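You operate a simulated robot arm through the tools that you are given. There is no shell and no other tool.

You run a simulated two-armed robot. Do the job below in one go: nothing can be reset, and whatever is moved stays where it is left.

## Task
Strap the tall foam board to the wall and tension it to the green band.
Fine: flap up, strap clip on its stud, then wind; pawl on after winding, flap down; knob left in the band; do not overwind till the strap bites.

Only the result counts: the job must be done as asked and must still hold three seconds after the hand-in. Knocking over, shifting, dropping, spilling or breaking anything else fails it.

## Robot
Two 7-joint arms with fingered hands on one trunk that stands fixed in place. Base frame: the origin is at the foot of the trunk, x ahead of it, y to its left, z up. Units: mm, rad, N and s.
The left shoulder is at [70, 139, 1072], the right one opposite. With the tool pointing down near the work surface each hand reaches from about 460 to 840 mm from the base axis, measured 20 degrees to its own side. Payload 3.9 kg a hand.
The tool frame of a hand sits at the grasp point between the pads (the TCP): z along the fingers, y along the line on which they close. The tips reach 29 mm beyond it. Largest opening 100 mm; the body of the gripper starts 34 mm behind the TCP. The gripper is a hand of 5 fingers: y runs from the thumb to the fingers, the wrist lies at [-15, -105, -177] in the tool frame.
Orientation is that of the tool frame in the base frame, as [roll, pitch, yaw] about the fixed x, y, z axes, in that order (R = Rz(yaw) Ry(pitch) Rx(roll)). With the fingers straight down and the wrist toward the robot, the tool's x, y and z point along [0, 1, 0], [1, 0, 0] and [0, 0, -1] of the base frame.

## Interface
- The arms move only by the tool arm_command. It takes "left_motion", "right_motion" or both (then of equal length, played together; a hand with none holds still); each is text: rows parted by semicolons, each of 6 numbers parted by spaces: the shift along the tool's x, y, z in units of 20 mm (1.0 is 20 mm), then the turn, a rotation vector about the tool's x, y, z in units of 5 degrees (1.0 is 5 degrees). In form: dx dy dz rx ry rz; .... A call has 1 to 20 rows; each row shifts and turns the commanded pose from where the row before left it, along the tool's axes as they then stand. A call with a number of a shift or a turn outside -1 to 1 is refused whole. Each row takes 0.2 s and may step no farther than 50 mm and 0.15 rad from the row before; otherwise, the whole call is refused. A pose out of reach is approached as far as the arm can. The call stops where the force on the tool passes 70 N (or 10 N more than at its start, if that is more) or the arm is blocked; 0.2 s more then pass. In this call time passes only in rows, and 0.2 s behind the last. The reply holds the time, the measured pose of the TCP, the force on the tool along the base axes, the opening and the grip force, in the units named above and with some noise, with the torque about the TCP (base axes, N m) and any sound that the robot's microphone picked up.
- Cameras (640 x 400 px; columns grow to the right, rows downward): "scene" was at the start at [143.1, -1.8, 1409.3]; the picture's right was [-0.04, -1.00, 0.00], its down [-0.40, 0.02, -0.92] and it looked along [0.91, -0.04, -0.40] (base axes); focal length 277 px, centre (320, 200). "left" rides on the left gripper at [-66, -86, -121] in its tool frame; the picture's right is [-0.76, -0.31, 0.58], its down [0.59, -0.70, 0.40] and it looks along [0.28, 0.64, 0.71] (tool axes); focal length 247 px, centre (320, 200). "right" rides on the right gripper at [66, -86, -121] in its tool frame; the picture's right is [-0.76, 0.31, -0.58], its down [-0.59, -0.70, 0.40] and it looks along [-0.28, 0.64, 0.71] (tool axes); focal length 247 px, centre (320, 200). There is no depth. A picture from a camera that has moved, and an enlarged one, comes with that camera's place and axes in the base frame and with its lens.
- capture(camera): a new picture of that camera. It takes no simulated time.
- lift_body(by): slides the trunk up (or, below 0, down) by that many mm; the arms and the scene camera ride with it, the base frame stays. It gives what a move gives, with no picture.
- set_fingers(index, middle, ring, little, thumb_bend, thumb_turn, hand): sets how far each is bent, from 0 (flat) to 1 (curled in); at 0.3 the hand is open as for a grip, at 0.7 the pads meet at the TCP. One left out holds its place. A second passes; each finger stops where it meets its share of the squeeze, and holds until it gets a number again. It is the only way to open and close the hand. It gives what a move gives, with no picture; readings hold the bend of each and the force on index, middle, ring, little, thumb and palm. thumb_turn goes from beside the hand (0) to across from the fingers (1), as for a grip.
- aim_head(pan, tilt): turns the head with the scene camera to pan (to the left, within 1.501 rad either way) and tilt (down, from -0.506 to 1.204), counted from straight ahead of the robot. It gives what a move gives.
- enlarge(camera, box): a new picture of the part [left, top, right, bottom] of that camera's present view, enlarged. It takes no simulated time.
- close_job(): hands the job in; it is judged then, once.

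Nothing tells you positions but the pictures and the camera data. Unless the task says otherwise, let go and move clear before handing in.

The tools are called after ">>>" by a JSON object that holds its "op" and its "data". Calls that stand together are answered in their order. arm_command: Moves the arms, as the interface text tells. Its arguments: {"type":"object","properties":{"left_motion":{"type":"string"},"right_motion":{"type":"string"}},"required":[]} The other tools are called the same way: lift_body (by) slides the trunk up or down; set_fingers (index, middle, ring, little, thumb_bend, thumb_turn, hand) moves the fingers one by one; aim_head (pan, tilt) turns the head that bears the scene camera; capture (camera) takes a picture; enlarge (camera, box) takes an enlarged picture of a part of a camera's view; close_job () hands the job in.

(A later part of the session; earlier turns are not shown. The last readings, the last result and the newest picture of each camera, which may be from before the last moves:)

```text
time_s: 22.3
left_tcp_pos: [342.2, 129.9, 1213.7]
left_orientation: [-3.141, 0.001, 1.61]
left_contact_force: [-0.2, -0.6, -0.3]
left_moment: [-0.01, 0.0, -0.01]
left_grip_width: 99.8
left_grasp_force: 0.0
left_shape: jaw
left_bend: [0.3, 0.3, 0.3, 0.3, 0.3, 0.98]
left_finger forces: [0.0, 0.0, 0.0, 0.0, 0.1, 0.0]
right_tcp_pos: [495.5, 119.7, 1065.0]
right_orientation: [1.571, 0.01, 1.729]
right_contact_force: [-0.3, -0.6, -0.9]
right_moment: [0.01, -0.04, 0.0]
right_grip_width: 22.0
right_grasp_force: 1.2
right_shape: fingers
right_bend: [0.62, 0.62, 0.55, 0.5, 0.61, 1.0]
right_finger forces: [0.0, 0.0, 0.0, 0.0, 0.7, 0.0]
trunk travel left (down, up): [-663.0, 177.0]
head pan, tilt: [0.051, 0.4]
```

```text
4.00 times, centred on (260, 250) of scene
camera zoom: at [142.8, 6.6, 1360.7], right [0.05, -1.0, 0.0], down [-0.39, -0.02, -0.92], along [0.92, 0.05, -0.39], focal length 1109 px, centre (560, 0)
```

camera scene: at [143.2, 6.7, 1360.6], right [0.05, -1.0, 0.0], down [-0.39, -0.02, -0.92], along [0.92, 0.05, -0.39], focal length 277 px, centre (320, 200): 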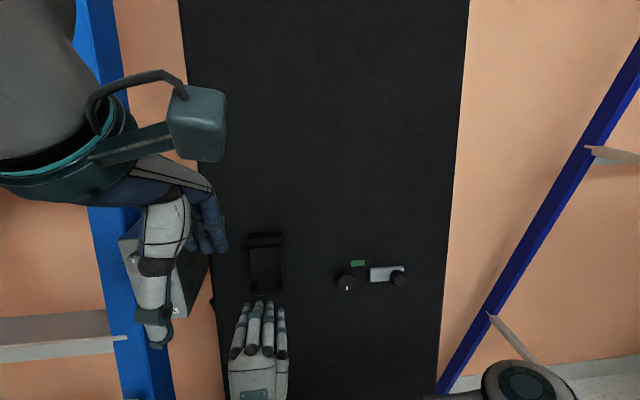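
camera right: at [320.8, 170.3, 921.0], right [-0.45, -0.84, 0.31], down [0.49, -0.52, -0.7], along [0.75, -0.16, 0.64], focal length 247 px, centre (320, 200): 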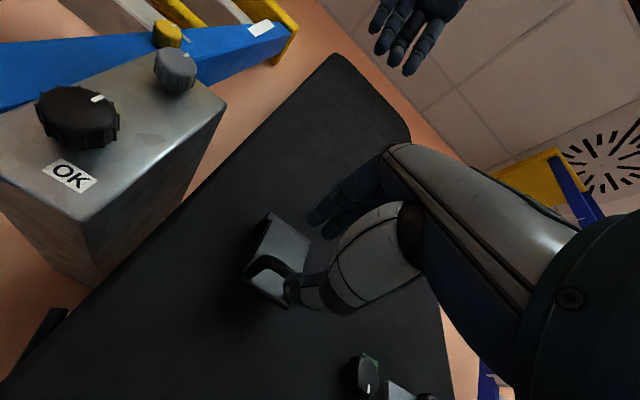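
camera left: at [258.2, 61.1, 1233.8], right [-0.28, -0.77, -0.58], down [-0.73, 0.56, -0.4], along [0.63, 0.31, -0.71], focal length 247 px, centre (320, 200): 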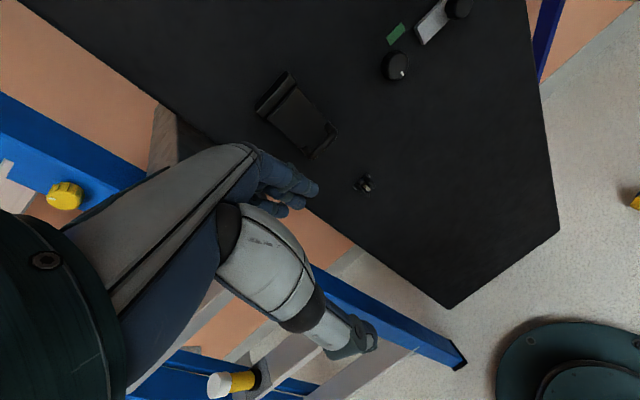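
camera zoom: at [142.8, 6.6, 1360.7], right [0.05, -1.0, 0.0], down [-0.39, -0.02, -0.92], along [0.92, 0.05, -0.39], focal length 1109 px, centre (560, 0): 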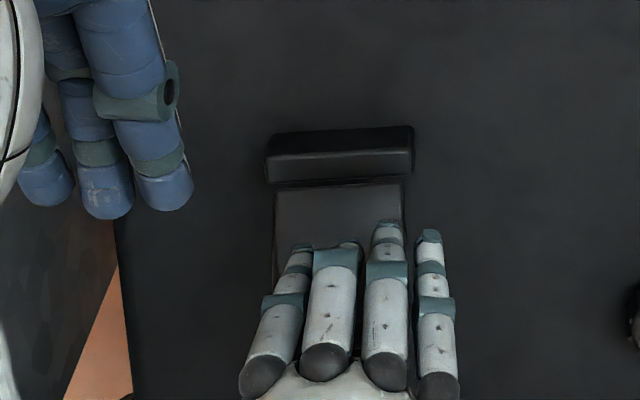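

The flap is opening with very little force and stays on the thumb. I'll continue up the arc.

>>> {"op": "arm_command", "data": {"right_motion": "0 0.73 -0.05 0 0 0; 0 0.73 0 0 0 0; 0 0.7 0.2 0 0 0; 0 0.7 0.24 0 0 0"}}

>>> {"op": "enlarge", "data": {"camera": "right", "box": [160, 120, 420, 400]}}

>>> {"op": "enlarge", "data": {"camera": "scene", "box": [210, 180, 310, 300]}}

```text
time_s: 23.3
left_tcp_pos: [341.7, 129.7, 1213.8]
left_orientation: [3.141, 0.002, 1.611]
left_contact_force: [0.2, -0.1, 0.5]
left_moment: [0.05, -0.01, -0.03]
left_grip_width: 100.0
left_grasp_force: 0.1
left_shape: jaw
left_bend: [0.3, 0.3, 0.3, 0.3, 0.3, 0.98]
left_finger forces: [0.0, 0.0, 0.0, 0.0, 0.1, 0.0]
right_tcp_pos: [504.2, 121.4, 1122.2]
right_orientation: [1.571, 0.01, 1.733]
right_contact_force: [-0.6, -1.3, -0.8]
right_moment: [0.0, 0.0, 0.02]
right_grip_width: 21.6
right_grasp_force: 0.7
right_shape: fingers
right_bend: [0.62, 0.62, 0.55, 0.5, 0.62, 1.0]
right_finger forces: [0.0, 0.0, 0.0, 0.0, 0.6, 0.1]
trunk travel left (down, up): [-663.0, 177.0]
head pan, tilt: [0.051, 0.4]
```

```text
1.43 times, centred on (290, 260) of right
camera zoom: at [375.1, 166.7, 1034.2], right [-0.45, -0.84, 0.31], down [0.49, -0.52, -0.7], along [0.75, -0.16, 0.64], focal length 353 px, centre (363, 114)
```

zoom: 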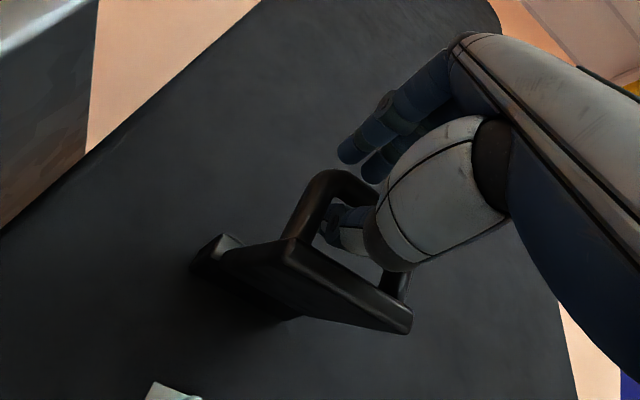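

```text
3.33 times, centred on (260, 240) of scene
camera zoom: at [142.8, 6.6, 1360.6], right [0.05, -1.0, 0.0], down [-0.39, -0.02, -0.92], along [0.92, 0.05, -0.39], focal length 924 px, centre (520, 67)
```

zoom: 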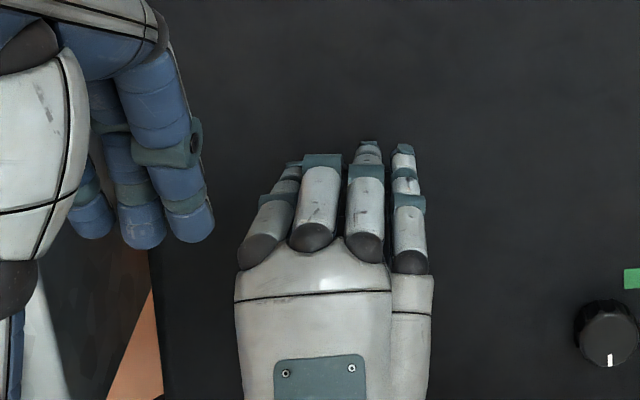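

The flap is past about 80° and still light. The left hand hangs just above my work area, so I'll raise it first and then continue.

>>> {"op": "arm_command", "data": {"left_motion": "0 0 -1 0 0 0; 0 0 -1 0 0 0; 0 0 -1 0 0 0; 0 0 -1 0 0 0; 0 0 -1 0 0 0"}}

>>> {"op": "arm_command", "data": {"right_motion": "0 0.58 0.42 0 0 0; 0 0.58 0.47 0 0 0; 0 0.45 0.55 0 0 0"}}

>>> {"op": "enlarge", "data": {"camera": "right", "box": [160, 120, 420, 400]}}

>>> {"op": "capture", "data": {"camera": "scene"}}

```text
time_s: 24.5
left_tcp_pos: [344.9, 110.8, 1283.9]
left_orientation: [3.14, 0.004, 1.612]
left_contact_force: [-0.3, 0.7, 0.4]
left_moment: [0.01, 0.02, 0.01]
left_grip_width: 100.0
left_grasp_force: 0.1
left_shape: jaw
left_bend: [0.3, 0.3, 0.3, 0.3, 0.3, 0.98]
left_finger forces: [0.0, 0.1, 0.0, 0.0, 0.0, 0.0]
left hand out of reach, approached as far as the arm can: row 4, 5
right_tcp_pos: [505.3, 122.3, 1122.3]
right_orientation: [1.571, 0.007, 1.733]
right_contact_force: [1.1, -1.2, -0.7]
right_moment: [0.02, 0.02, 0.01]
right_grip_width: 21.3
right_grasp_force: 0.1
right_shape: fingers
right_bend: [0.62, 0.62, 0.55, 0.5, 0.62, 1.0]
right_finger forces: [0.0, 0.1, 0.0, 0.0, 0.6, 0.0]
trunk travel left (down, up): [-663.0, 177.0]
head pan, tilt: [0.051, 0.4]
```

```text
time_s: 25.3
left_tcp_pos: [341.0, 110.5, 1285.8]
left_orientation: [3.136, 0.004, 1.613]
left_contact_force: [0.4, -0.2, -0.1]
left_moment: [-0.01, 0.01, -0.01]
left_grip_width: 99.6
left_grasp_force: 0.0
left_shape: jaw
left_bend: [0.3, 0.3, 0.3, 0.3, 0.3, 0.98]
left_finger forces: [0.0, 0.0, 0.1, 0.0, 0.0, 0.1]
right_tcp_pos: [527.8, 127.5, 1154.2]
right_orientation: [1.568, 0.01, 1.737]
right_contact_force: [-17.9, -2.5, -1.8]
right_moment: [-0.12, 0.93, 0.0]
right_grip_width: 29.3
right_grasp_force: 14.1
right_shape: fingers
right_bend: [0.62, 0.62, 0.55, 0.5, 0.59, 1.0]
right_finger forces: [0.0, 0.0, 0.0, 0.0, 28.2, 0.1]
trunk travel left (down, up): [-663.0, 177.0]
head pan, tilt: [0.051, 0.4]
```

```text
1.43 times, centred on (290, 260) of right
camera zoom: at [399.9, 172.0, 1066.2], right [-0.45, -0.84, 0.31], down [0.49, -0.52, -0.7], along [0.75, -0.16, 0.65], focal length 353 px, centre (363, 114)
```

zoom: 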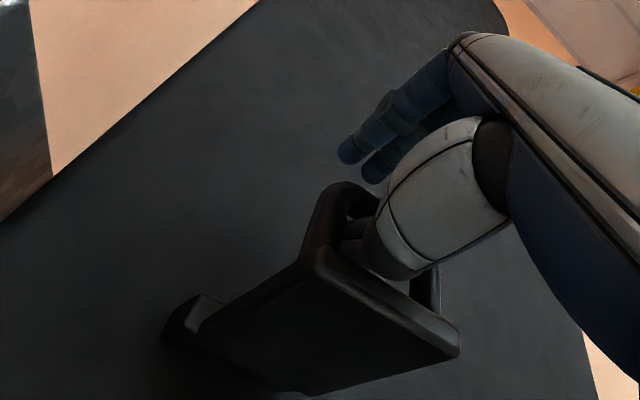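

```text
taken
camera scene: at [139.4, 6.2, 1361.0], right [0.05, -1.0, 0.0], down [-0.39, -0.02, -0.92], along [0.92, 0.05, -0.39], focal length 277 px, centre (320, 200)
```

scene: 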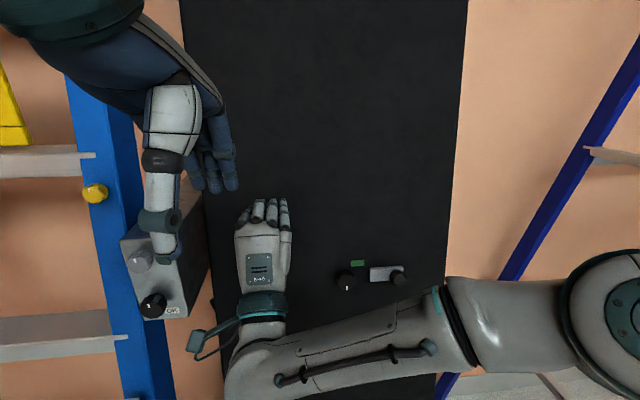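

The flap has reached its stop, shown by the force rise. I'll ease off slightly and check that it stays up before withdrawing.

>>> {"op": "arm_command", "data": {"right_motion": "0 -0.25 -0.3 0 0 0; 0 -0.1 -0.2 0 0 0"}}

>>> {"op": "set_fingers", "data": {"hand": "right", "index": 0.5, "middle": 0.5, "ring": 0.5, "little": 0.5, "thumb_bend": 0.55}}

>>> {"op": "enlarge", "data": {"camera": "right", "box": [160, 120, 420, 400]}}

```text
time_s: 25.9
left_tcp_pos: [346.3, 111.5, 1283.8]
left_orientation: [3.139, 0.004, 1.613]
left_contact_force: [0.5, 0.6, -0.3]
left_moment: [-0.02, -0.01, -0.01]
left_grip_width: 100.0
left_grasp_force: 0.0
left_shape: jaw
left_bend: [0.3, 0.3, 0.3, 0.3, 0.3, 0.98]
left_finger forces: [0.0, 0.1, 0.0, 0.0, 0.0, 0.0]
right_tcp_pos: [524.9, 125.1, 1145.7]
right_orientation: [1.572, 0.011, 1.73]
right_contact_force: [0.6, 0.9, -1.2]
right_moment: [-0.01, 0.06, -0.05]
right_grip_width: 24.1
right_grasp_force: 3.6
right_shape: fingers
right_bend: [0.62, 0.62, 0.55, 0.5, 0.6, 1.0]
right_finger forces: [0.0, 0.1, 0.1, 0.0, 8.0, 0.0]
trunk travel left (down, up): [-663.0, 177.0]
head pan, tilt: [0.051, 0.4]
```

```text
time_s: 26.9
left_tcp_pos: [345.8, 111.0, 1285.6]
left_orientation: [3.141, 0.005, 1.613]
left_contact_force: [0.0, -0.1, -0.3]
left_moment: [0.0, 0.01, -0.03]
left_grip_width: 99.8
left_grasp_force: 0.1
left_shape: jaw
left_bend: [0.3, 0.3, 0.3, 0.3, 0.3, 0.98]
left_finger forces: [0.0, 0.1, 0.0, 0.1, 0.0, 0.0]
right_tcp_pos: [524.5, 124.7, 1146.0]
right_orientation: [1.571, 0.01, 1.73]
right_contact_force: [-0.3, 0.5, -0.1]
right_moment: [0.01, 0.01, 0.0]
right_grip_width: 43.6
right_grasp_force: 0.1
right_shape: fingers
right_bend: [0.5, 0.5, 0.5, 0.5, 0.55, 1.0]
right_finger forces: [0.0, 0.0, 0.0, 0.0, 0.1, 0.0]
trunk travel left (down, up): [-663.0, 177.0]
head pan, tilt: [0.051, 0.4]
```

```text
1.43 times, centred on (290, 260) of right
camera zoom: at [394.5, 169.6, 1058.8], right [-0.45, -0.84, 0.31], down [0.49, -0.52, -0.7], along [0.75, -0.16, 0.64], focal length 353 px, centre (363, 114)
```

zoom: 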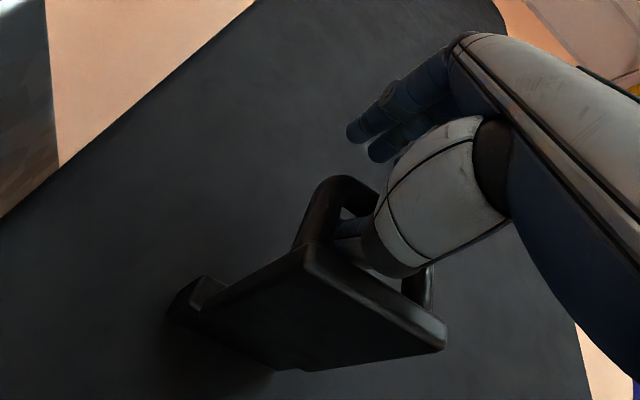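

The flap holds up by itself with no force on the thumb. I'll withdraw straight back.

>>> {"op": "arm_command", "data": {"right_motion": "0 0 -0.6 0 0 0; 0 0 -0.8 0 0 0; 0 0 -1 0 0 0; 0 0 -1 0 0 0"}}

>>> {"op": "capture", "data": {"camera": "scene"}}

>>> {"op": "capture", "data": {"camera": "right"}}

```text
time_s: 27.9
left_tcp_pos: [344.4, 112.2, 1285.5]
left_orientation: [3.138, 0.005, 1.613]
left_contact_force: [0.0, 0.6, -0.7]
left_moment: [-0.03, 0.0, -0.01]
left_grip_width: 99.8
left_grasp_force: 0.0
left_shape: jaw
left_bend: [0.3, 0.3, 0.3, 0.3, 0.3, 0.98]
left_finger forces: [0.0, 0.0, 0.0, 0.0, 0.0, 0.1]
right_tcp_pos: [454.3, 115.6, 1146.7]
right_orientation: [1.57, 0.009, 1.736]
right_contact_force: [-0.5, -0.3, -0.8]
right_moment: [-0.02, 0.03, 0.0]
right_grip_width: 43.6
right_grasp_force: 0.1
right_shape: fingers
right_bend: [0.5, 0.5, 0.5, 0.5, 0.55, 1.0]
right_finger forces: [0.0, 0.0, 0.0, 0.0, 0.1, 0.1]
trunk travel left (down, up): [-663.0, 177.0]
head pan, tilt: [0.051, 0.4]
```

```text
taken
camera scene: at [142.5, 6.7, 1360.7], right [0.05, -1.0, 0.0], down [-0.39, -0.02, -0.92], along [0.92, 0.05, -0.39], focal length 277 px, centre (320, 200)
```

scene: 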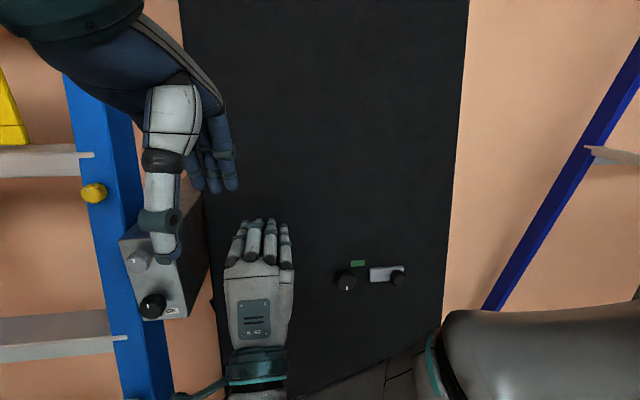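

```text
taken
camera right: at [325.8, 159.0, 1059.6], right [-0.45, -0.84, 0.31], down [0.49, -0.52, -0.7], along [0.75, -0.16, 0.64], focal length 247 px, centre (320, 200)
```

right: 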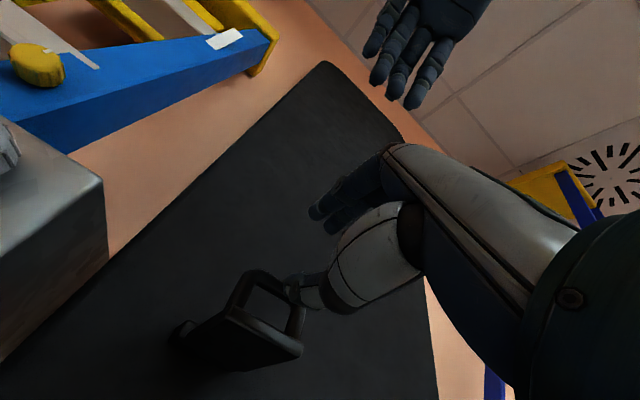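

The flap is up. I'll move the right hand aside and down so its camera can see under the flap, then look at the stud.

>>> {"op": "arm_command", "data": {"right_motion": "-1 0 0 0 0 0; -1 0 0 0 0 0; -1 0 0 0 0 0; -1 0 0 0 0 0; -1 -1 0 0 0 0; -1 -1 0 0 0 0; -1 -1 0 0 0 0; -1 -1 0 0 0 0; 0 -1 0 0 0 0; 0 -1 0 0 0 0; 0 -1 0 0 0 0; 0 -1 0 0 0 0; 0 -1 0 0 0 0; 0 -1 0 0 0 0; 0 -1 0 0 0 0; 0 -1 0 0 0 0"}}

>>> {"op": "capture", "data": {"camera": "scene"}}

>>> {"op": "capture", "data": {"camera": "right"}}

```text
time_s: 31.3
left_tcp_pos: [346.6, 110.5, 1285.3]
left_orientation: [3.14, 0.005, 1.611]
left_contact_force: [1.0, 0.1, -0.4]
left_moment: [-0.03, 0.01, 0.02]
left_grip_width: 99.6
left_grasp_force: 0.0
left_shape: jaw
left_bend: [0.3, 0.3, 0.3, 0.3, 0.3, 0.98]
left_finger forces: [0.1, 0.0, 0.0, 0.0, 0.1, 0.1]
right_tcp_pos: [536.5, -48.5, 963.2]
right_orientation: [1.571, -0.03, 1.696]
right_contact_force: [-0.7, -0.3, 0.2]
right_moment: [-0.03, -0.01, 0.03]
right_grip_width: 43.9
right_grasp_force: 0.0
right_shape: fingers
right_bend: [0.5, 0.5, 0.5, 0.5, 0.55, 1.0]
right_finger forces: [0.0, 0.1, 0.0, 0.0, 0.1, 0.0]
right hand out of reach, approached as far as the arm can: row 12, 13, 14, 15, 16
trunk travel left (down, up): [-663.0, 177.0]
head pan, tilt: [0.051, 0.4]
```

```text
taken
camera scene: at [143.8, 6.6, 1360.6], right [0.05, -1.0, 0.0], down [-0.39, -0.02, -0.92], along [0.92, 0.05, -0.39], focal length 277 px, centre (320, 200)
```

scene: 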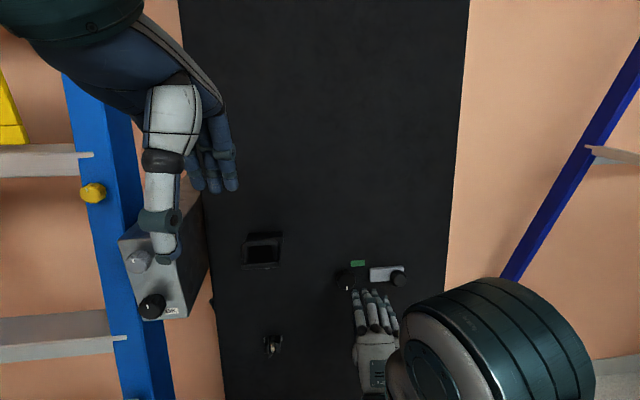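

```text
taken
camera right: at [407.9, 3.5, 877.8], right [-0.48, -0.83, 0.28], down [0.47, -0.51, -0.72], along [0.74, -0.21, 0.63], focal length 247 px, centre (320, 200)
```

right: 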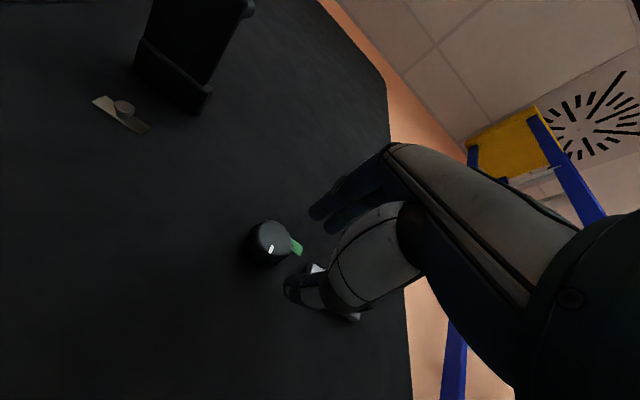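

Under the flap is a silver plate with a round stud. The parked clip below sits on a similar plate, so the clip body is the two black cheeks with the metal barrel. I'll zoom in on both.

>>> {"op": "enlarge", "data": {"camera": "right", "box": [80, 80, 160, 140]}}

>>> {"op": "enlarge", "data": {"camera": "scene", "box": [255, 325, 295, 365]}}

>>> {"op": "enlarge", "data": {"camera": "right", "box": [220, 200, 380, 330]}}

>>> {"op": "enlarge", "data": {"camera": "scene", "box": [230, 220, 300, 280]}}

```text
6.67 times, centred on (120, 110) of right
camera zoom: at [407.9, 3.5, 877.8], right [-0.48, -0.83, 0.28], down [0.47, -0.51, -0.72], along [0.74, -0.21, 0.63], focal length 1646 px, centre (1653, 800)
```

zoom: 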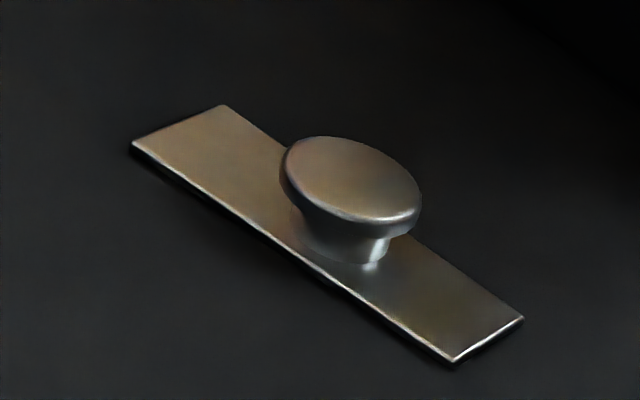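

```text
10.00 times, centred on (275, 345) of scene
camera zoom: at [143.8, 6.6, 1360.6], right [0.05, -1.0, 0.0], down [-0.39, -0.02, -0.92], along [0.92, 0.05, -0.39], focal length 2773 px, centre (770, -1250)
```

zoom: 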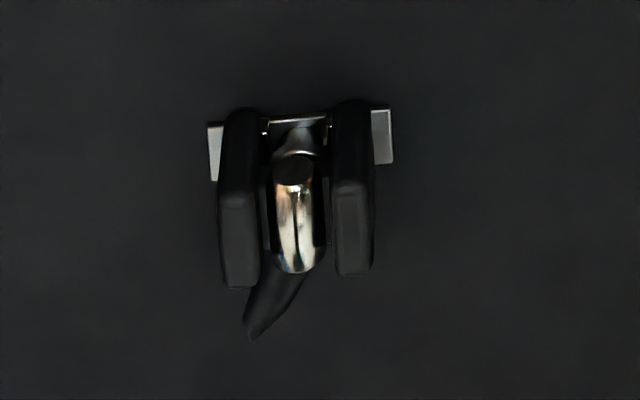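

```text
3.08 times, centred on (300, 265) of right
camera zoom: at [407.9, 3.5, 877.8], right [-0.48, -0.83, 0.28], down [0.47, -0.51, -0.72], along [0.74, -0.21, 0.63], focal length 760 px, centre (382, 0)
```

zoom: 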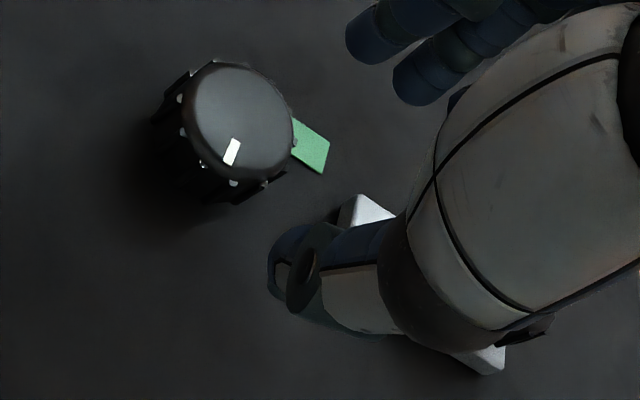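

```text
6.67 times, centred on (265, 250) of scene
camera zoom: at [143.8, 6.6, 1360.6], right [0.05, -1.0, 0.0], down [-0.39, -0.02, -0.92], along [0.92, 0.05, -0.39], focal length 1849 px, centre (687, -133)
```

zoom: 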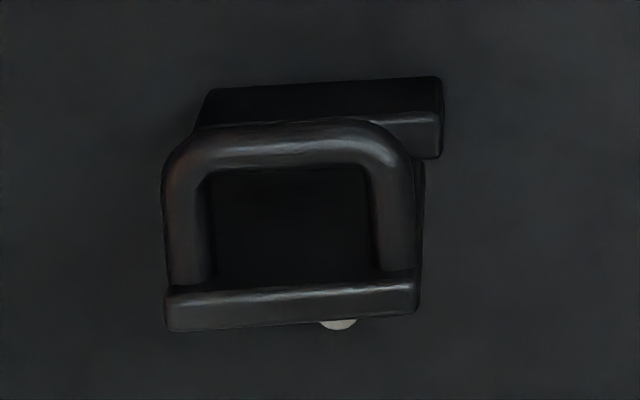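

The stud has a mushroom head. To see how the parked clip sits on its own stud, I'll lower the trunk and back the right hand off so the scene camera gets a flatter view.

>>> {"op": "arm_command", "data": {"right_motion": "-1 0 -1 0 0 0; -1 0 -1 0 0 0; -1 0 -1 0 0 0; -0.5 0 0 0 0 0"}}

>>> {"op": "lift_body", "data": {"by": -280}}

>>> {"op": "aim_head", "data": {"pan": 0.25, "tilt": 0.4}}

>>> {"op": "capture", "data": {"camera": "scene"}}

>>> {"op": "capture", "data": {"camera": "left"}}

>>> {"op": "capture", "data": {"camera": "right"}}

```text
time_s: 32.3
left_tcp_pos: [344.4, 112.6, 1284.7]
left_orientation: [3.14, 0.006, 1.613]
left_contact_force: [-1.3, -0.2, 0.4]
left_moment: [0.02, 0.01, 0.01]
left_grip_width: 99.8
left_grasp_force: 0.0
left_shape: jaw
left_bend: [0.3, 0.3, 0.3, 0.3, 0.3, 0.98]
left_finger forces: [0.0, 0.0, 0.0, 0.0, 0.0, 0.1]
right_tcp_pos: [520.6, -128.3, 980.6]
right_orientation: [1.597, -0.041, 1.676]
right_contact_force: [-0.4, -0.2, 0.8]
right_moment: [0.02, -0.01, -0.02]
right_grip_width: 43.9
right_grasp_force: 0.1
right_shape: fingers
right_bend: [0.5, 0.5, 0.5, 0.5, 0.55, 1.0]
right_finger forces: [0.0, 0.0, 0.1, 0.0, 0.0, 0.0]
right hand out of reach, approached as far as the arm can: row 1, 2, 3
trunk travel left (down, up): [-663.0, 177.0]
head pan, tilt: [0.051, 0.4]
```

```text
time_s: 35.1
left_tcp_pos: [345.2, 110.5, 1004.9]
left_orientation: [3.139, 0.006, 1.613]
left_contact_force: [-0.4, 0.1, 0.1]
left_moment: [0.0, 0.0, 0.0]
left_grip_width: 99.8
left_grasp_force: 0.1
left_shape: jaw
left_bend: [0.3, 0.3, 0.3, 0.3, 0.3, 0.98]
left_finger forces: [0.1, 0.0, 0.0, 0.0, 0.1, 0.0]
right_tcp_pos: [521.5, -124.6, 712.7]
right_orientation: [1.574, -0.05, 1.68]
right_contact_force: [0.2, -0.6, 0.6]
right_moment: [-0.02, -0.03, 0.0]
right_grip_width: 43.7
right_grasp_force: 0.1
right_shape: fingers
right_bend: [0.5, 0.5, 0.5, 0.5, 0.55, 1.0]
right_finger forces: [0.1, 0.0, 0.0, 0.0, 0.1, 0.1]
trunk travel left (down, up): [-383.0, 457.0]
head pan, tilt: [0.051, 0.4]
```

```text
time_s: 35.8
left_tcp_pos: [345.4, 110.5, 1003.9]
left_orientation: [3.141, 0.005, 1.613]
left_contact_force: [-0.5, 0.1, 0.0]
left_moment: [0.0, 0.02, 0.02]
left_grip_width: 99.6
left_grasp_force: 0.1
left_shape: jaw
left_bend: [0.3, 0.3, 0.3, 0.3, 0.3, 0.98]
left_finger forces: [0.1, 0.0, 0.0, 0.1, 0.0, 0.0]
right_tcp_pos: [520.1, -127.3, 712.2]
right_orientation: [1.572, -0.052, 1.684]
right_contact_force: [0.7, 0.6, 0.5]
right_moment: [0.0, 0.02, 0.02]
right_grip_width: 43.9
right_grasp_force: 0.1
right_shape: fingers
right_bend: [0.5, 0.5, 0.5, 0.5, 0.55, 1.0]
right_finger forces: [0.0, 0.0, 0.1, 0.1, 0.1, 0.1]
trunk travel left (down, up): [-383.0, 457.0]
head pan, tilt: [0.25, 0.4]
```

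```text
taken
camera scene: at [140.5, 24.6, 1080.6], right [0.25, -0.97, 0.0], down [-0.38, -0.1, -0.92], along [0.89, 0.23, -0.39], focal length 277 px, centre (320, 200)
```

scene: 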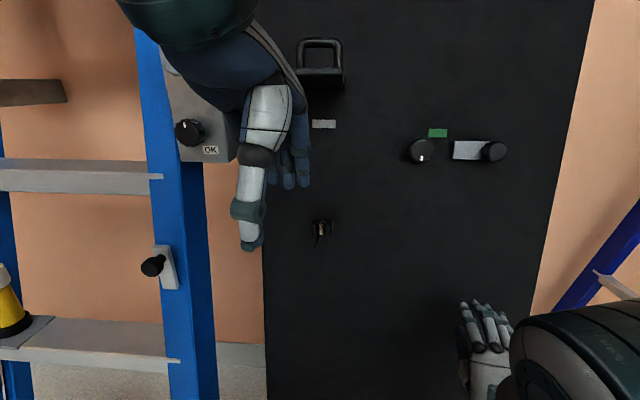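

```text
taken
camera left: at [261.0, 42.2, 1125.2], right [-0.27, -0.77, -0.57], down [-0.73, 0.56, -0.4], along [0.63, 0.31, -0.71], focal length 247 px, centre (320, 200)
```

left: 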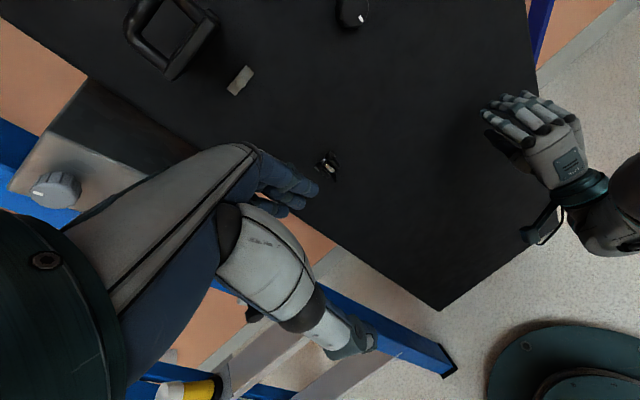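

```text
taken
camera right: at [393.0, -70.1, 629.1], right [-0.49, -0.83, 0.27], down [0.46, -0.5, -0.73], along [0.74, -0.24, 0.62], focal length 247 px, centre (320, 200)
```

right: 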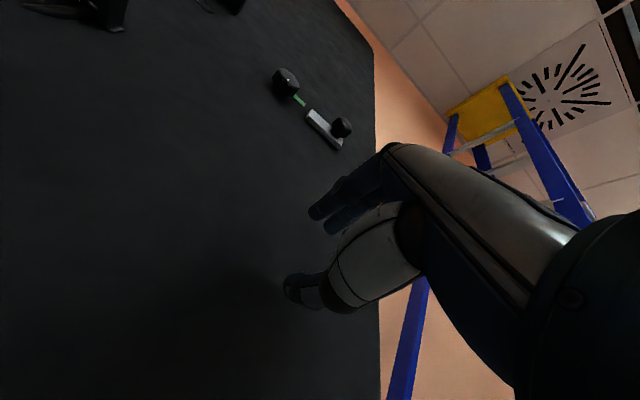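

>>> {"op": "enlarge", "data": {"camera": "scene", "box": [300, 212, 340, 252]}}

>>> {"op": "enlarge", "data": {"camera": "left", "box": [310, 146, 346, 186]}}

>>> {"op": "enlarge", "data": {"camera": "scene", "box": [285, 30, 365, 140]}}

>>> {"op": "enlarge", "data": {"camera": "scene", "box": [305, 110, 345, 138]}}

```text
10.00 times, centred on (320, 232) of scene
camera zoom: at [140.5, 24.6, 1080.6], right [0.25, -0.97, 0.0], down [-0.38, -0.1, -0.92], along [0.89, 0.23, -0.39], focal length 2773 px, centre (320, -120)
```

zoom: 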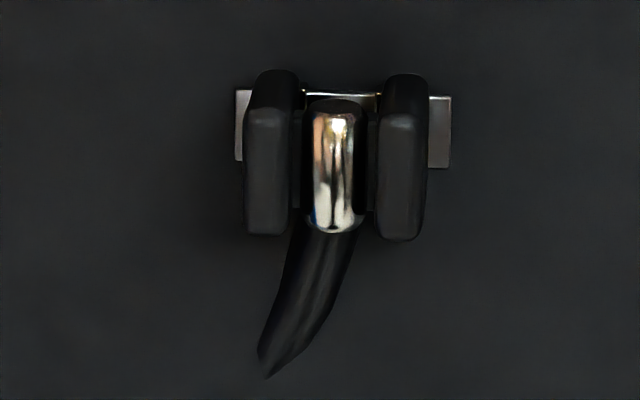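

```text
10.00 times, centred on (328, 166) of left
camera zoom: at [261.0, 42.2, 1125.2], right [-0.27, -0.77, -0.57], down [-0.73, 0.56, -0.4], along [0.63, 0.31, -0.71], focal length 2470 px, centre (240, 540)
```

zoom: 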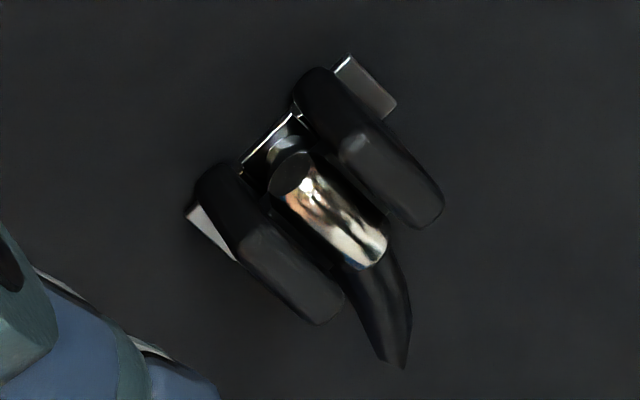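

```text
3.64 times, centred on (325, 85) of scene
camera zoom: at [140.5, 24.6, 1080.6], right [0.25, -0.97, 0.0], down [-0.38, -0.1, -0.92], along [0.89, 0.23, -0.39], focal length 1008 px, centre (302, 618)
```

zoom: 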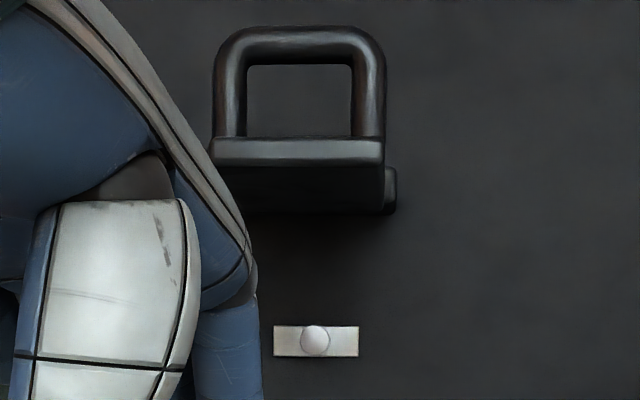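

```text
14.29 times, centred on (325, 124) of scene
camera zoom: at [140.5, 24.6, 1080.6], right [0.25, -0.97, 0.0], down [-0.38, -0.1, -0.92], along [0.89, 0.23, -0.39], focal length 3961 px, centre (249, 1286)
```

zoom: 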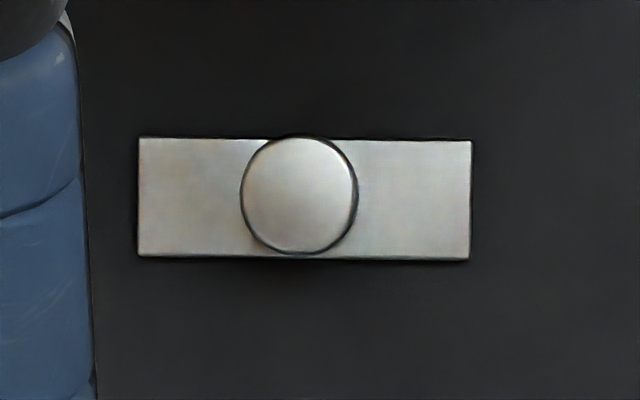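

>>> {"op": "enlarge", "data": {"camera": "left", "box": [316, 150, 332, 160]}}

>>> {"op": "enlarge", "data": {"camera": "left", "box": [318, 146, 342, 176]}}

>>> {"op": "enlarge", "data": {"camera": "scene", "box": [310, 217, 334, 237]}}

```text
16.00 times, centred on (324, 155) of left
camera zoom: at [261.0, 42.2, 1125.2], right [-0.27, -0.77, -0.57], down [-0.73, 0.56, -0.4], along [0.63, 0.31, -0.71], focal length 3952 px, centre (256, 920)
```

zoom: 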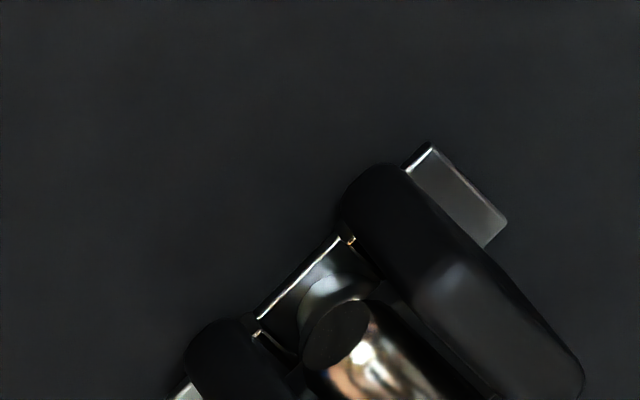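

```text
13.33 times, centred on (330, 161) of left
camera zoom: at [261.0, 42.2, 1125.2], right [-0.27, -0.77, -0.57], down [-0.73, 0.56, -0.4], along [0.63, 0.31, -0.71], focal length 3293 px, centre (187, 720)
```

zoom: 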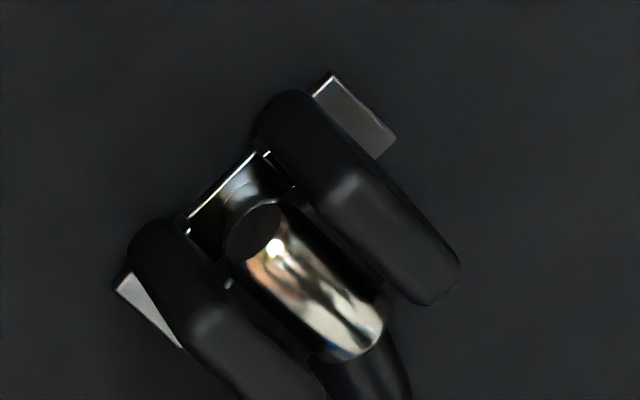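

```text
16.00 times, centred on (322, 227) of scene
camera zoom: at [140.5, 24.6, 1080.6], right [0.25, -0.97, 0.0], down [-0.38, -0.1, -0.92], along [0.89, 0.23, -0.39], focal length 4437 px, centre (288, -232)
```

zoom: 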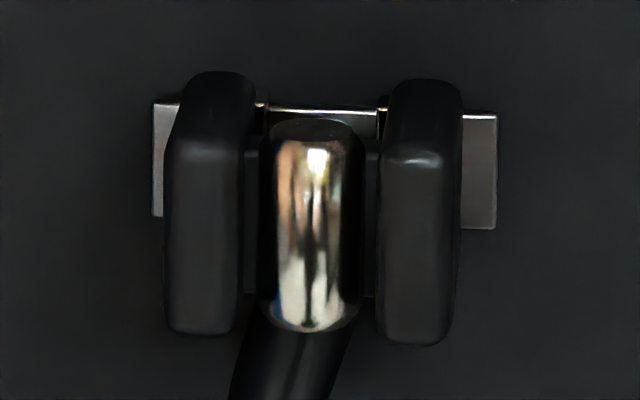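

The stud head is at about (602,136,1018) and the clip is centred near (568,130,838). The clip is about 33 mm wide across its black cheeks, so it wants a sideways pinch. I'll test whether the right hand can roll to close horizontally with its wrist on the right.

>>> {"op": "arm_command", "data": {"right_motion": "0 0 -1 0 0 -1; 0 0 0 0 0 -1; 0 0 0 0 0 -1; 0 0 0 0 0 -1; 0 0 0 0 0 -1; 0 0 0 0 0 -1; 0 0 0 0 0 -1; 0 0 0 0 0 -1; 0 0 0 0 0 -1; 0 0 0 0 0 -1; 0 0 0 0 0 -1; 0 0 0 0 0 -1; 0 0 0 0 0 -1; 0 0 0 0 0 -1; 0 0 0 0 0 -1; 0 0 0 0 0 -1; 0 0 0 0 0 -1; 0 0 0 0 0 -1"}}

>>> {"op": "capture", "data": {"camera": "scene"}}

>>> {"op": "capture", "data": {"camera": "right"}}

```text
time_s: 39.6
left_tcp_pos: [344.9, 111.7, 1004.6]
left_orientation: [3.139, 0.005, 1.613]
left_contact_force: [-0.2, -0.1, 0.4]
left_moment: [0.01, 0.01, 0.0]
left_grip_width: 99.6
left_grasp_force: 0.0
left_shape: jaw
left_bend: [0.3, 0.3, 0.3, 0.3, 0.3, 0.98]
left_finger forces: [0.0, 0.1, 0.0, 0.0, 0.1, 0.1]
right_tcp_pos: [507.2, -110.0, 722.7]
right_orientation: [1.723, 1.56, 1.872]
right_contact_force: [0.5, -0.4, -0.7]
right_moment: [0.03, 0.01, 0.0]
right_grip_width: 43.9
right_grasp_force: 0.0
right_shape: fingers
right_bend: [0.5, 0.5, 0.5, 0.5, 0.55, 1.0]
right_finger forces: [0.1, 0.0, 0.0, 0.0, 0.0, 0.1]
right hand out of reach, approached as far as the arm can: row 1
trunk travel left (down, up): [-383.0, 457.0]
head pan, tilt: [0.25, 0.4]
```

```text
taken
camera scene: at [140.3, 24.8, 1080.6], right [0.25, -0.97, 0.0], down [-0.38, -0.1, -0.92], along [0.89, 0.23, -0.39], focal length 277 px, centre (320, 200)
```

scene: 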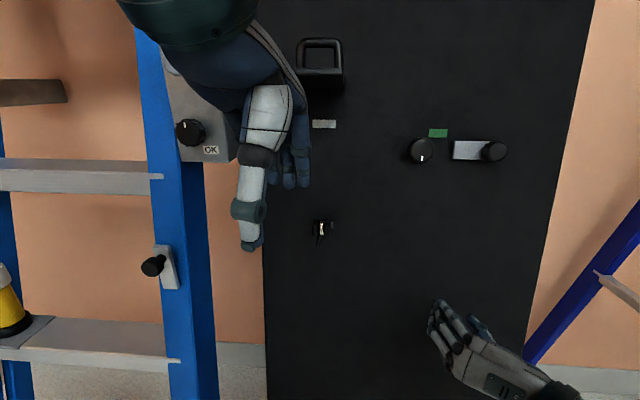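

```text
taken
camera right: at [399.8, -212.1, 654.3], right [-0.61, 0.21, 0.76], down [0.5, -0.64, 0.58], along [0.61, 0.74, 0.29], focal length 247 px, centre (320, 200)
```

right: 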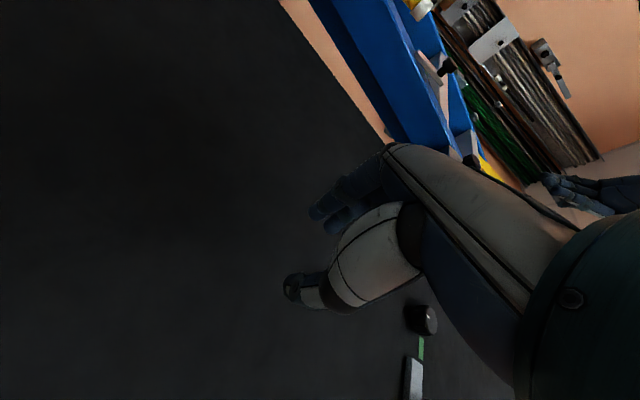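

The right hand can make that pose. I'll curl the ring and little fingers away, open index, middle and thumb to about 60 mm, and move in front of the parked clip, well back.

>>> {"op": "set_fingers", "data": {"hand": "right", "index": 0.45, "middle": 0.45, "ring": 1, "little": 1, "thumb_bend": 0.45, "thumb_turn": 1}}

>>> {"op": "arm_command", "data": {"right_motion": "-0.42 0.95 0 0 -0.6 0; -0.42 0.95 0 0 -0.6 0; -0.42 0.95 0 0 0 0; -0.42 0.95 0 0 0 0; -0.42 0.95 0 0 0 0; -0.42 0.95 0 0 0 0; -0.42 0.95 0 0 0 0; -0.42 0.95 0 0 0 0; -0.42 0.95 0 0 0 0; -0.42 0.95 0 0 0 0; -0.42 0.95 0 0 0 0; -0.42 0.95 0 0 0 0"}}

>>> {"op": "capture", "data": {"camera": "scene"}}

>>> {"op": "capture", "data": {"camera": "right"}}

```text
time_s: 40.6
left_tcp_pos: [345.8, 110.2, 1005.2]
left_orientation: [3.14, 0.004, 1.612]
left_contact_force: [0.7, -1.0, 0.2]
left_moment: [-0.01, 0.02, 0.0]
left_grip_width: 99.5
left_grasp_force: 0.0
left_shape: jaw
left_bend: [0.3, 0.3, 0.3, 0.3, 0.3, 0.98]
left_finger forces: [0.0, 0.1, 0.0, 0.0, 0.0, 0.1]
right_tcp_pos: [506.7, -108.1, 723.6]
right_orientation: [1.562, 1.557, 1.716]
right_contact_force: [0.3, 0.1, 0.3]
right_moment: [0.03, -0.02, 0.0]
right_grip_width: 61.8
right_grasp_force: 0.1
right_shape: fingers
right_bend: [0.45, 0.45, 1.0, 1.0, 0.45, 0.99]
right_finger forces: [0.1, 0.1, 0.0, 0.0, 0.0, 0.0]
trunk travel left (down, up): [-383.0, 457.0]
head pan, tilt: [0.25, 0.4]
```

```text
time_s: 43.2
left_tcp_pos: [345.0, 110.7, 1004.8]
left_orientation: [3.14, 0.004, 1.613]
left_contact_force: [-0.1, 0.5, -0.1]
left_moment: [-0.06, -0.01, 0.06]
left_grip_width: 99.4
left_grasp_force: 0.1
left_shape: jaw
left_bend: [0.3, 0.3, 0.3, 0.3, 0.3, 0.98]
left_finger forces: [0.0, 0.0, 0.0, 0.0, 0.0, 0.0]
right_tcp_pos: [482.3, 110.4, 793.0]
right_orientation: [-0.086, 1.47, 0.073]
right_contact_force: [-0.3, -0.2, -0.3]
right_moment: [0.0, -0.01, 0.01]
right_grip_width: 62.3
right_grasp_force: 0.0
right_shape: fingers
right_bend: [0.45, 0.45, 1.0, 1.0, 0.45, 0.99]
right_finger forces: [0.2, 0.0, 0.0, 0.0, 0.0, 0.0]
right hand out of reach, approached as far as the arm can: row 3, 4, 5
trunk travel left (down, up): [-383.0, 457.0]
head pan, tilt: [0.25, 0.4]
```

```text
taken
camera scene: at [140.4, 24.8, 1080.6], right [0.25, -0.97, 0.0], down [-0.38, -0.1, -0.92], along [0.89, 0.23, -0.39], focal length 277 px, centre (320, 200)
```

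scene: 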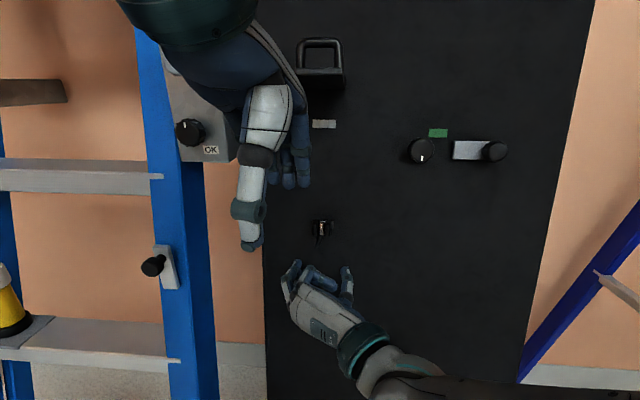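

```text
taken
camera right: at [383.5, 7.2, 714.8], right [-0.69, 0.21, 0.69], down [0.44, -0.64, 0.63], along [0.57, 0.74, 0.35], focal length 247 px, centre (320, 200)
```

right: 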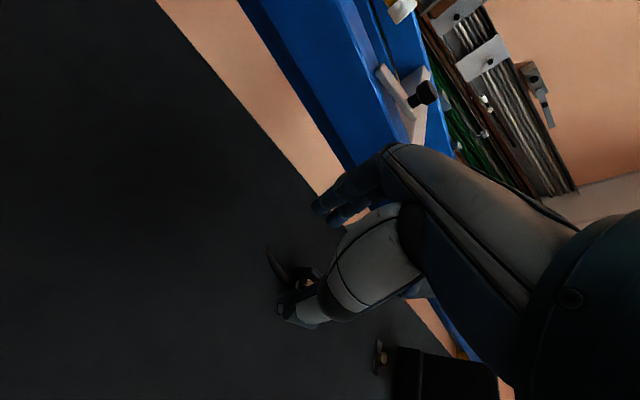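

The clip is in view between thumb and fingers, a little above them. I'll line up the height and go part of the way in, then check.

>>> {"op": "arm_command", "data": {"right_motion": "-0.8 0.15 0 0 0 0; -0.74 0.14 0.3 0 0 0; 0 0 1 0 0 0; 0 0 0.8 0 0 0"}}

>>> {"op": "enlarge", "data": {"camera": "scene", "box": [270, 190, 370, 290]}}

>>> {"op": "enlarge", "data": {"camera": "right", "box": [220, 160, 400, 360]}}

>>> {"op": "enlarge", "data": {"camera": "left", "box": [270, 110, 410, 250]}}

```text
time_s: 44.2
left_tcp_pos: [345.6, 111.2, 1004.7]
left_orientation: [3.139, 0.005, 1.613]
left_contact_force: [-0.2, -0.6, 0.0]
left_moment: [0.01, 0.01, 0.01]
left_grip_width: 99.7
left_grasp_force: 0.0
left_shape: jaw
left_bend: [0.3, 0.3, 0.3, 0.3, 0.3, 0.98]
left_finger forces: [0.0, 0.1, 0.0, 0.0, 0.1, 0.0]
right_tcp_pos: [518.0, 123.2, 826.6]
right_orientation: [-0.089, 1.47, 0.071]
right_contact_force: [0.2, -0.1, 0.0]
right_moment: [-0.01, 0.02, 0.01]
right_grip_width: 62.1
right_grasp_force: 0.0
right_shape: fingers
right_bend: [0.45, 0.45, 1.0, 1.0, 0.45, 0.99]
right_finger forces: [0.1, 0.0, 0.0, 0.1, 0.0, 0.0]
trunk travel left (down, up): [-383.0, 457.0]
head pan, tilt: [0.25, 0.4]
```

```text
4.00 times, centred on (320, 240) of scene
camera zoom: at [140.5, 24.8, 1080.6], right [0.25, -0.97, 0.0], down [-0.38, -0.1, -0.92], along [0.89, 0.23, -0.39], focal length 1109 px, centre (320, 40)
```

zoom: 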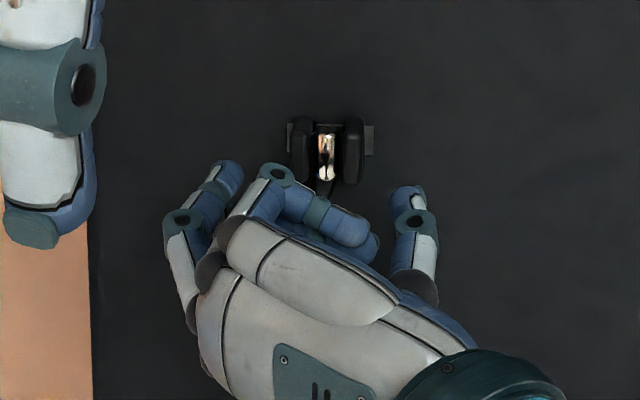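

```text
2.00 times, centred on (310, 260) of right
camera zoom: at [420.0, 19.9, 748.5], right [-0.69, 0.21, 0.69], down [0.44, -0.63, 0.63], along [0.57, 0.74, 0.35], focal length 494 px, centre (340, 80)
```

zoom: 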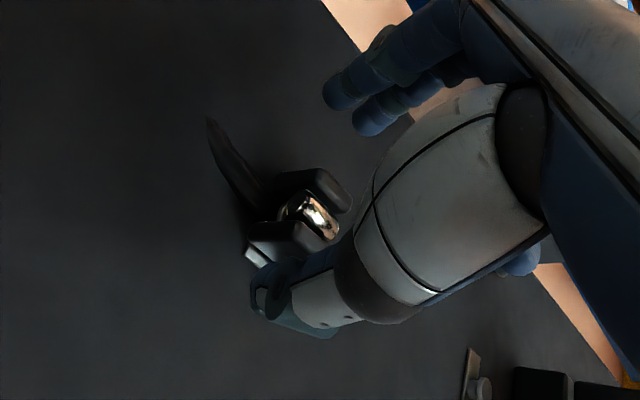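

```text
2.86 times, centred on (340, 180) of left
camera zoom: at [261.1, 42.4, 1125.2], right [-0.27, -0.77, -0.57], down [-0.73, 0.56, -0.4], along [0.63, 0.31, -0.71], focal length 706 px, centre (263, 257)
```

zoom: 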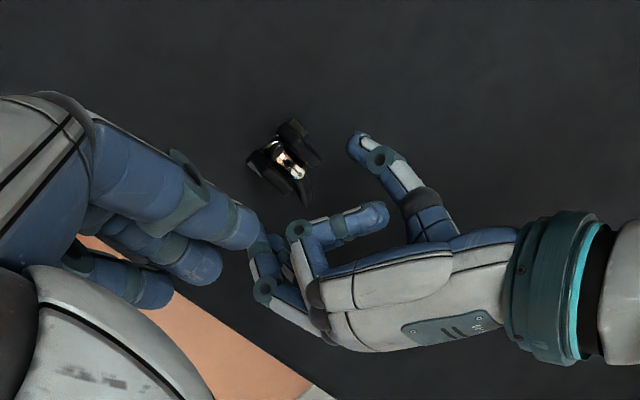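

Alignment looks good, with the clip centred between the fingertips and the thumb. I'll advance to straddle the cheeks, leaving the tips just off the board.

>>> {"op": "arm_command", "data": {"right_motion": "0 0 0.7 0 0 0; 0 0 0.6 0 0 0"}}

>>> {"op": "enlarge", "data": {"camera": "scene", "box": [280, 190, 360, 260]}}

>>> {"op": "enlarge", "data": {"camera": "right", "box": [220, 160, 400, 360]}}

>>> {"op": "enlarge", "data": {"camera": "left", "box": [290, 130, 390, 230]}}

```text
time_s: 44.8
left_tcp_pos: [345.7, 110.4, 1004.9]
left_orientation: [3.139, 0.004, 1.614]
left_contact_force: [0.7, 0.5, -0.7]
left_moment: [0.03, 0.0, 0.0]
left_grip_width: 100.3
left_grasp_force: 0.0
left_shape: jaw
left_bend: [0.3, 0.3, 0.3, 0.3, 0.3, 0.98]
left_finger forces: [0.1, 0.0, 0.0, 0.0, 0.0, 0.0]
right_tcp_pos: [545.6, 127.4, 828.6]
right_orientation: [-0.107, 1.469, 0.052]
right_contact_force: [-0.2, -0.1, -0.7]
right_moment: [-0.04, 0.0, -0.01]
right_grip_width: 62.2
right_grasp_force: 0.0
right_shape: fingers
right_bend: [0.45, 0.45, 1.0, 1.0, 0.45, 0.99]
right_finger forces: [0.0, 0.0, 0.0, 0.1, 0.0, 0.1]
trunk travel left (down, up): [-383.0, 457.0]
head pan, tilt: [0.25, 0.4]
```

```text
5.71 times, centred on (320, 225) of scene
camera zoom: at [140.5, 24.8, 1080.6], right [0.25, -0.97, 0.0], down [-0.38, -0.1, -0.92], along [0.89, 0.23, -0.39], focal length 1585 px, centre (320, 57)
```

zoom: 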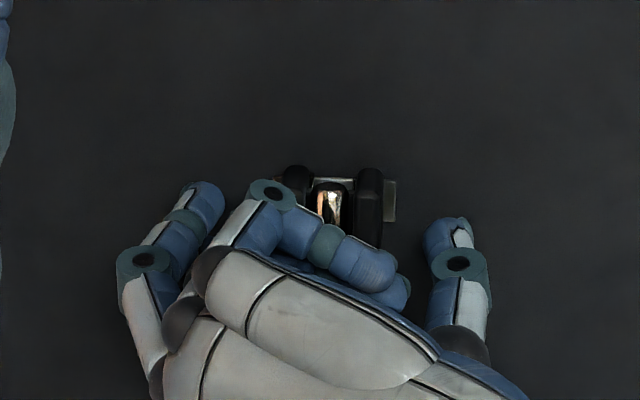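

```text
2.00 times, centred on (310, 260) of right
camera zoom: at [446.1, 23.7, 750.5], right [-0.69, 0.21, 0.69], down [0.44, -0.64, 0.63], along [0.57, 0.74, 0.35], focal length 494 px, centre (340, 80)
```

zoom: 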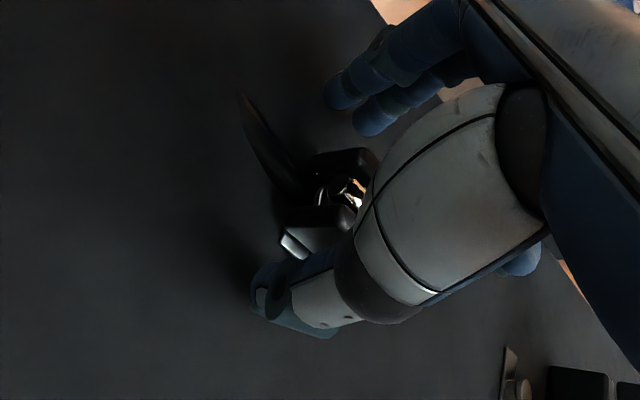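

```text
4.00 times, centred on (340, 180) of left
camera zoom: at [261.1, 42.3, 1125.2], right [-0.27, -0.77, -0.57], down [-0.73, 0.56, -0.4], along [0.63, 0.31, -0.71], focal length 988 px, centre (240, 280)
```

zoom: 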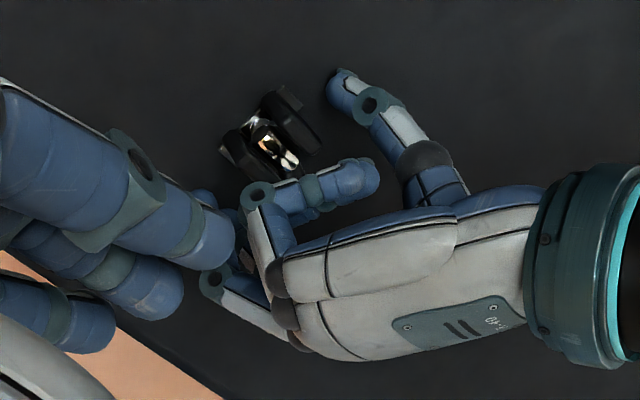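

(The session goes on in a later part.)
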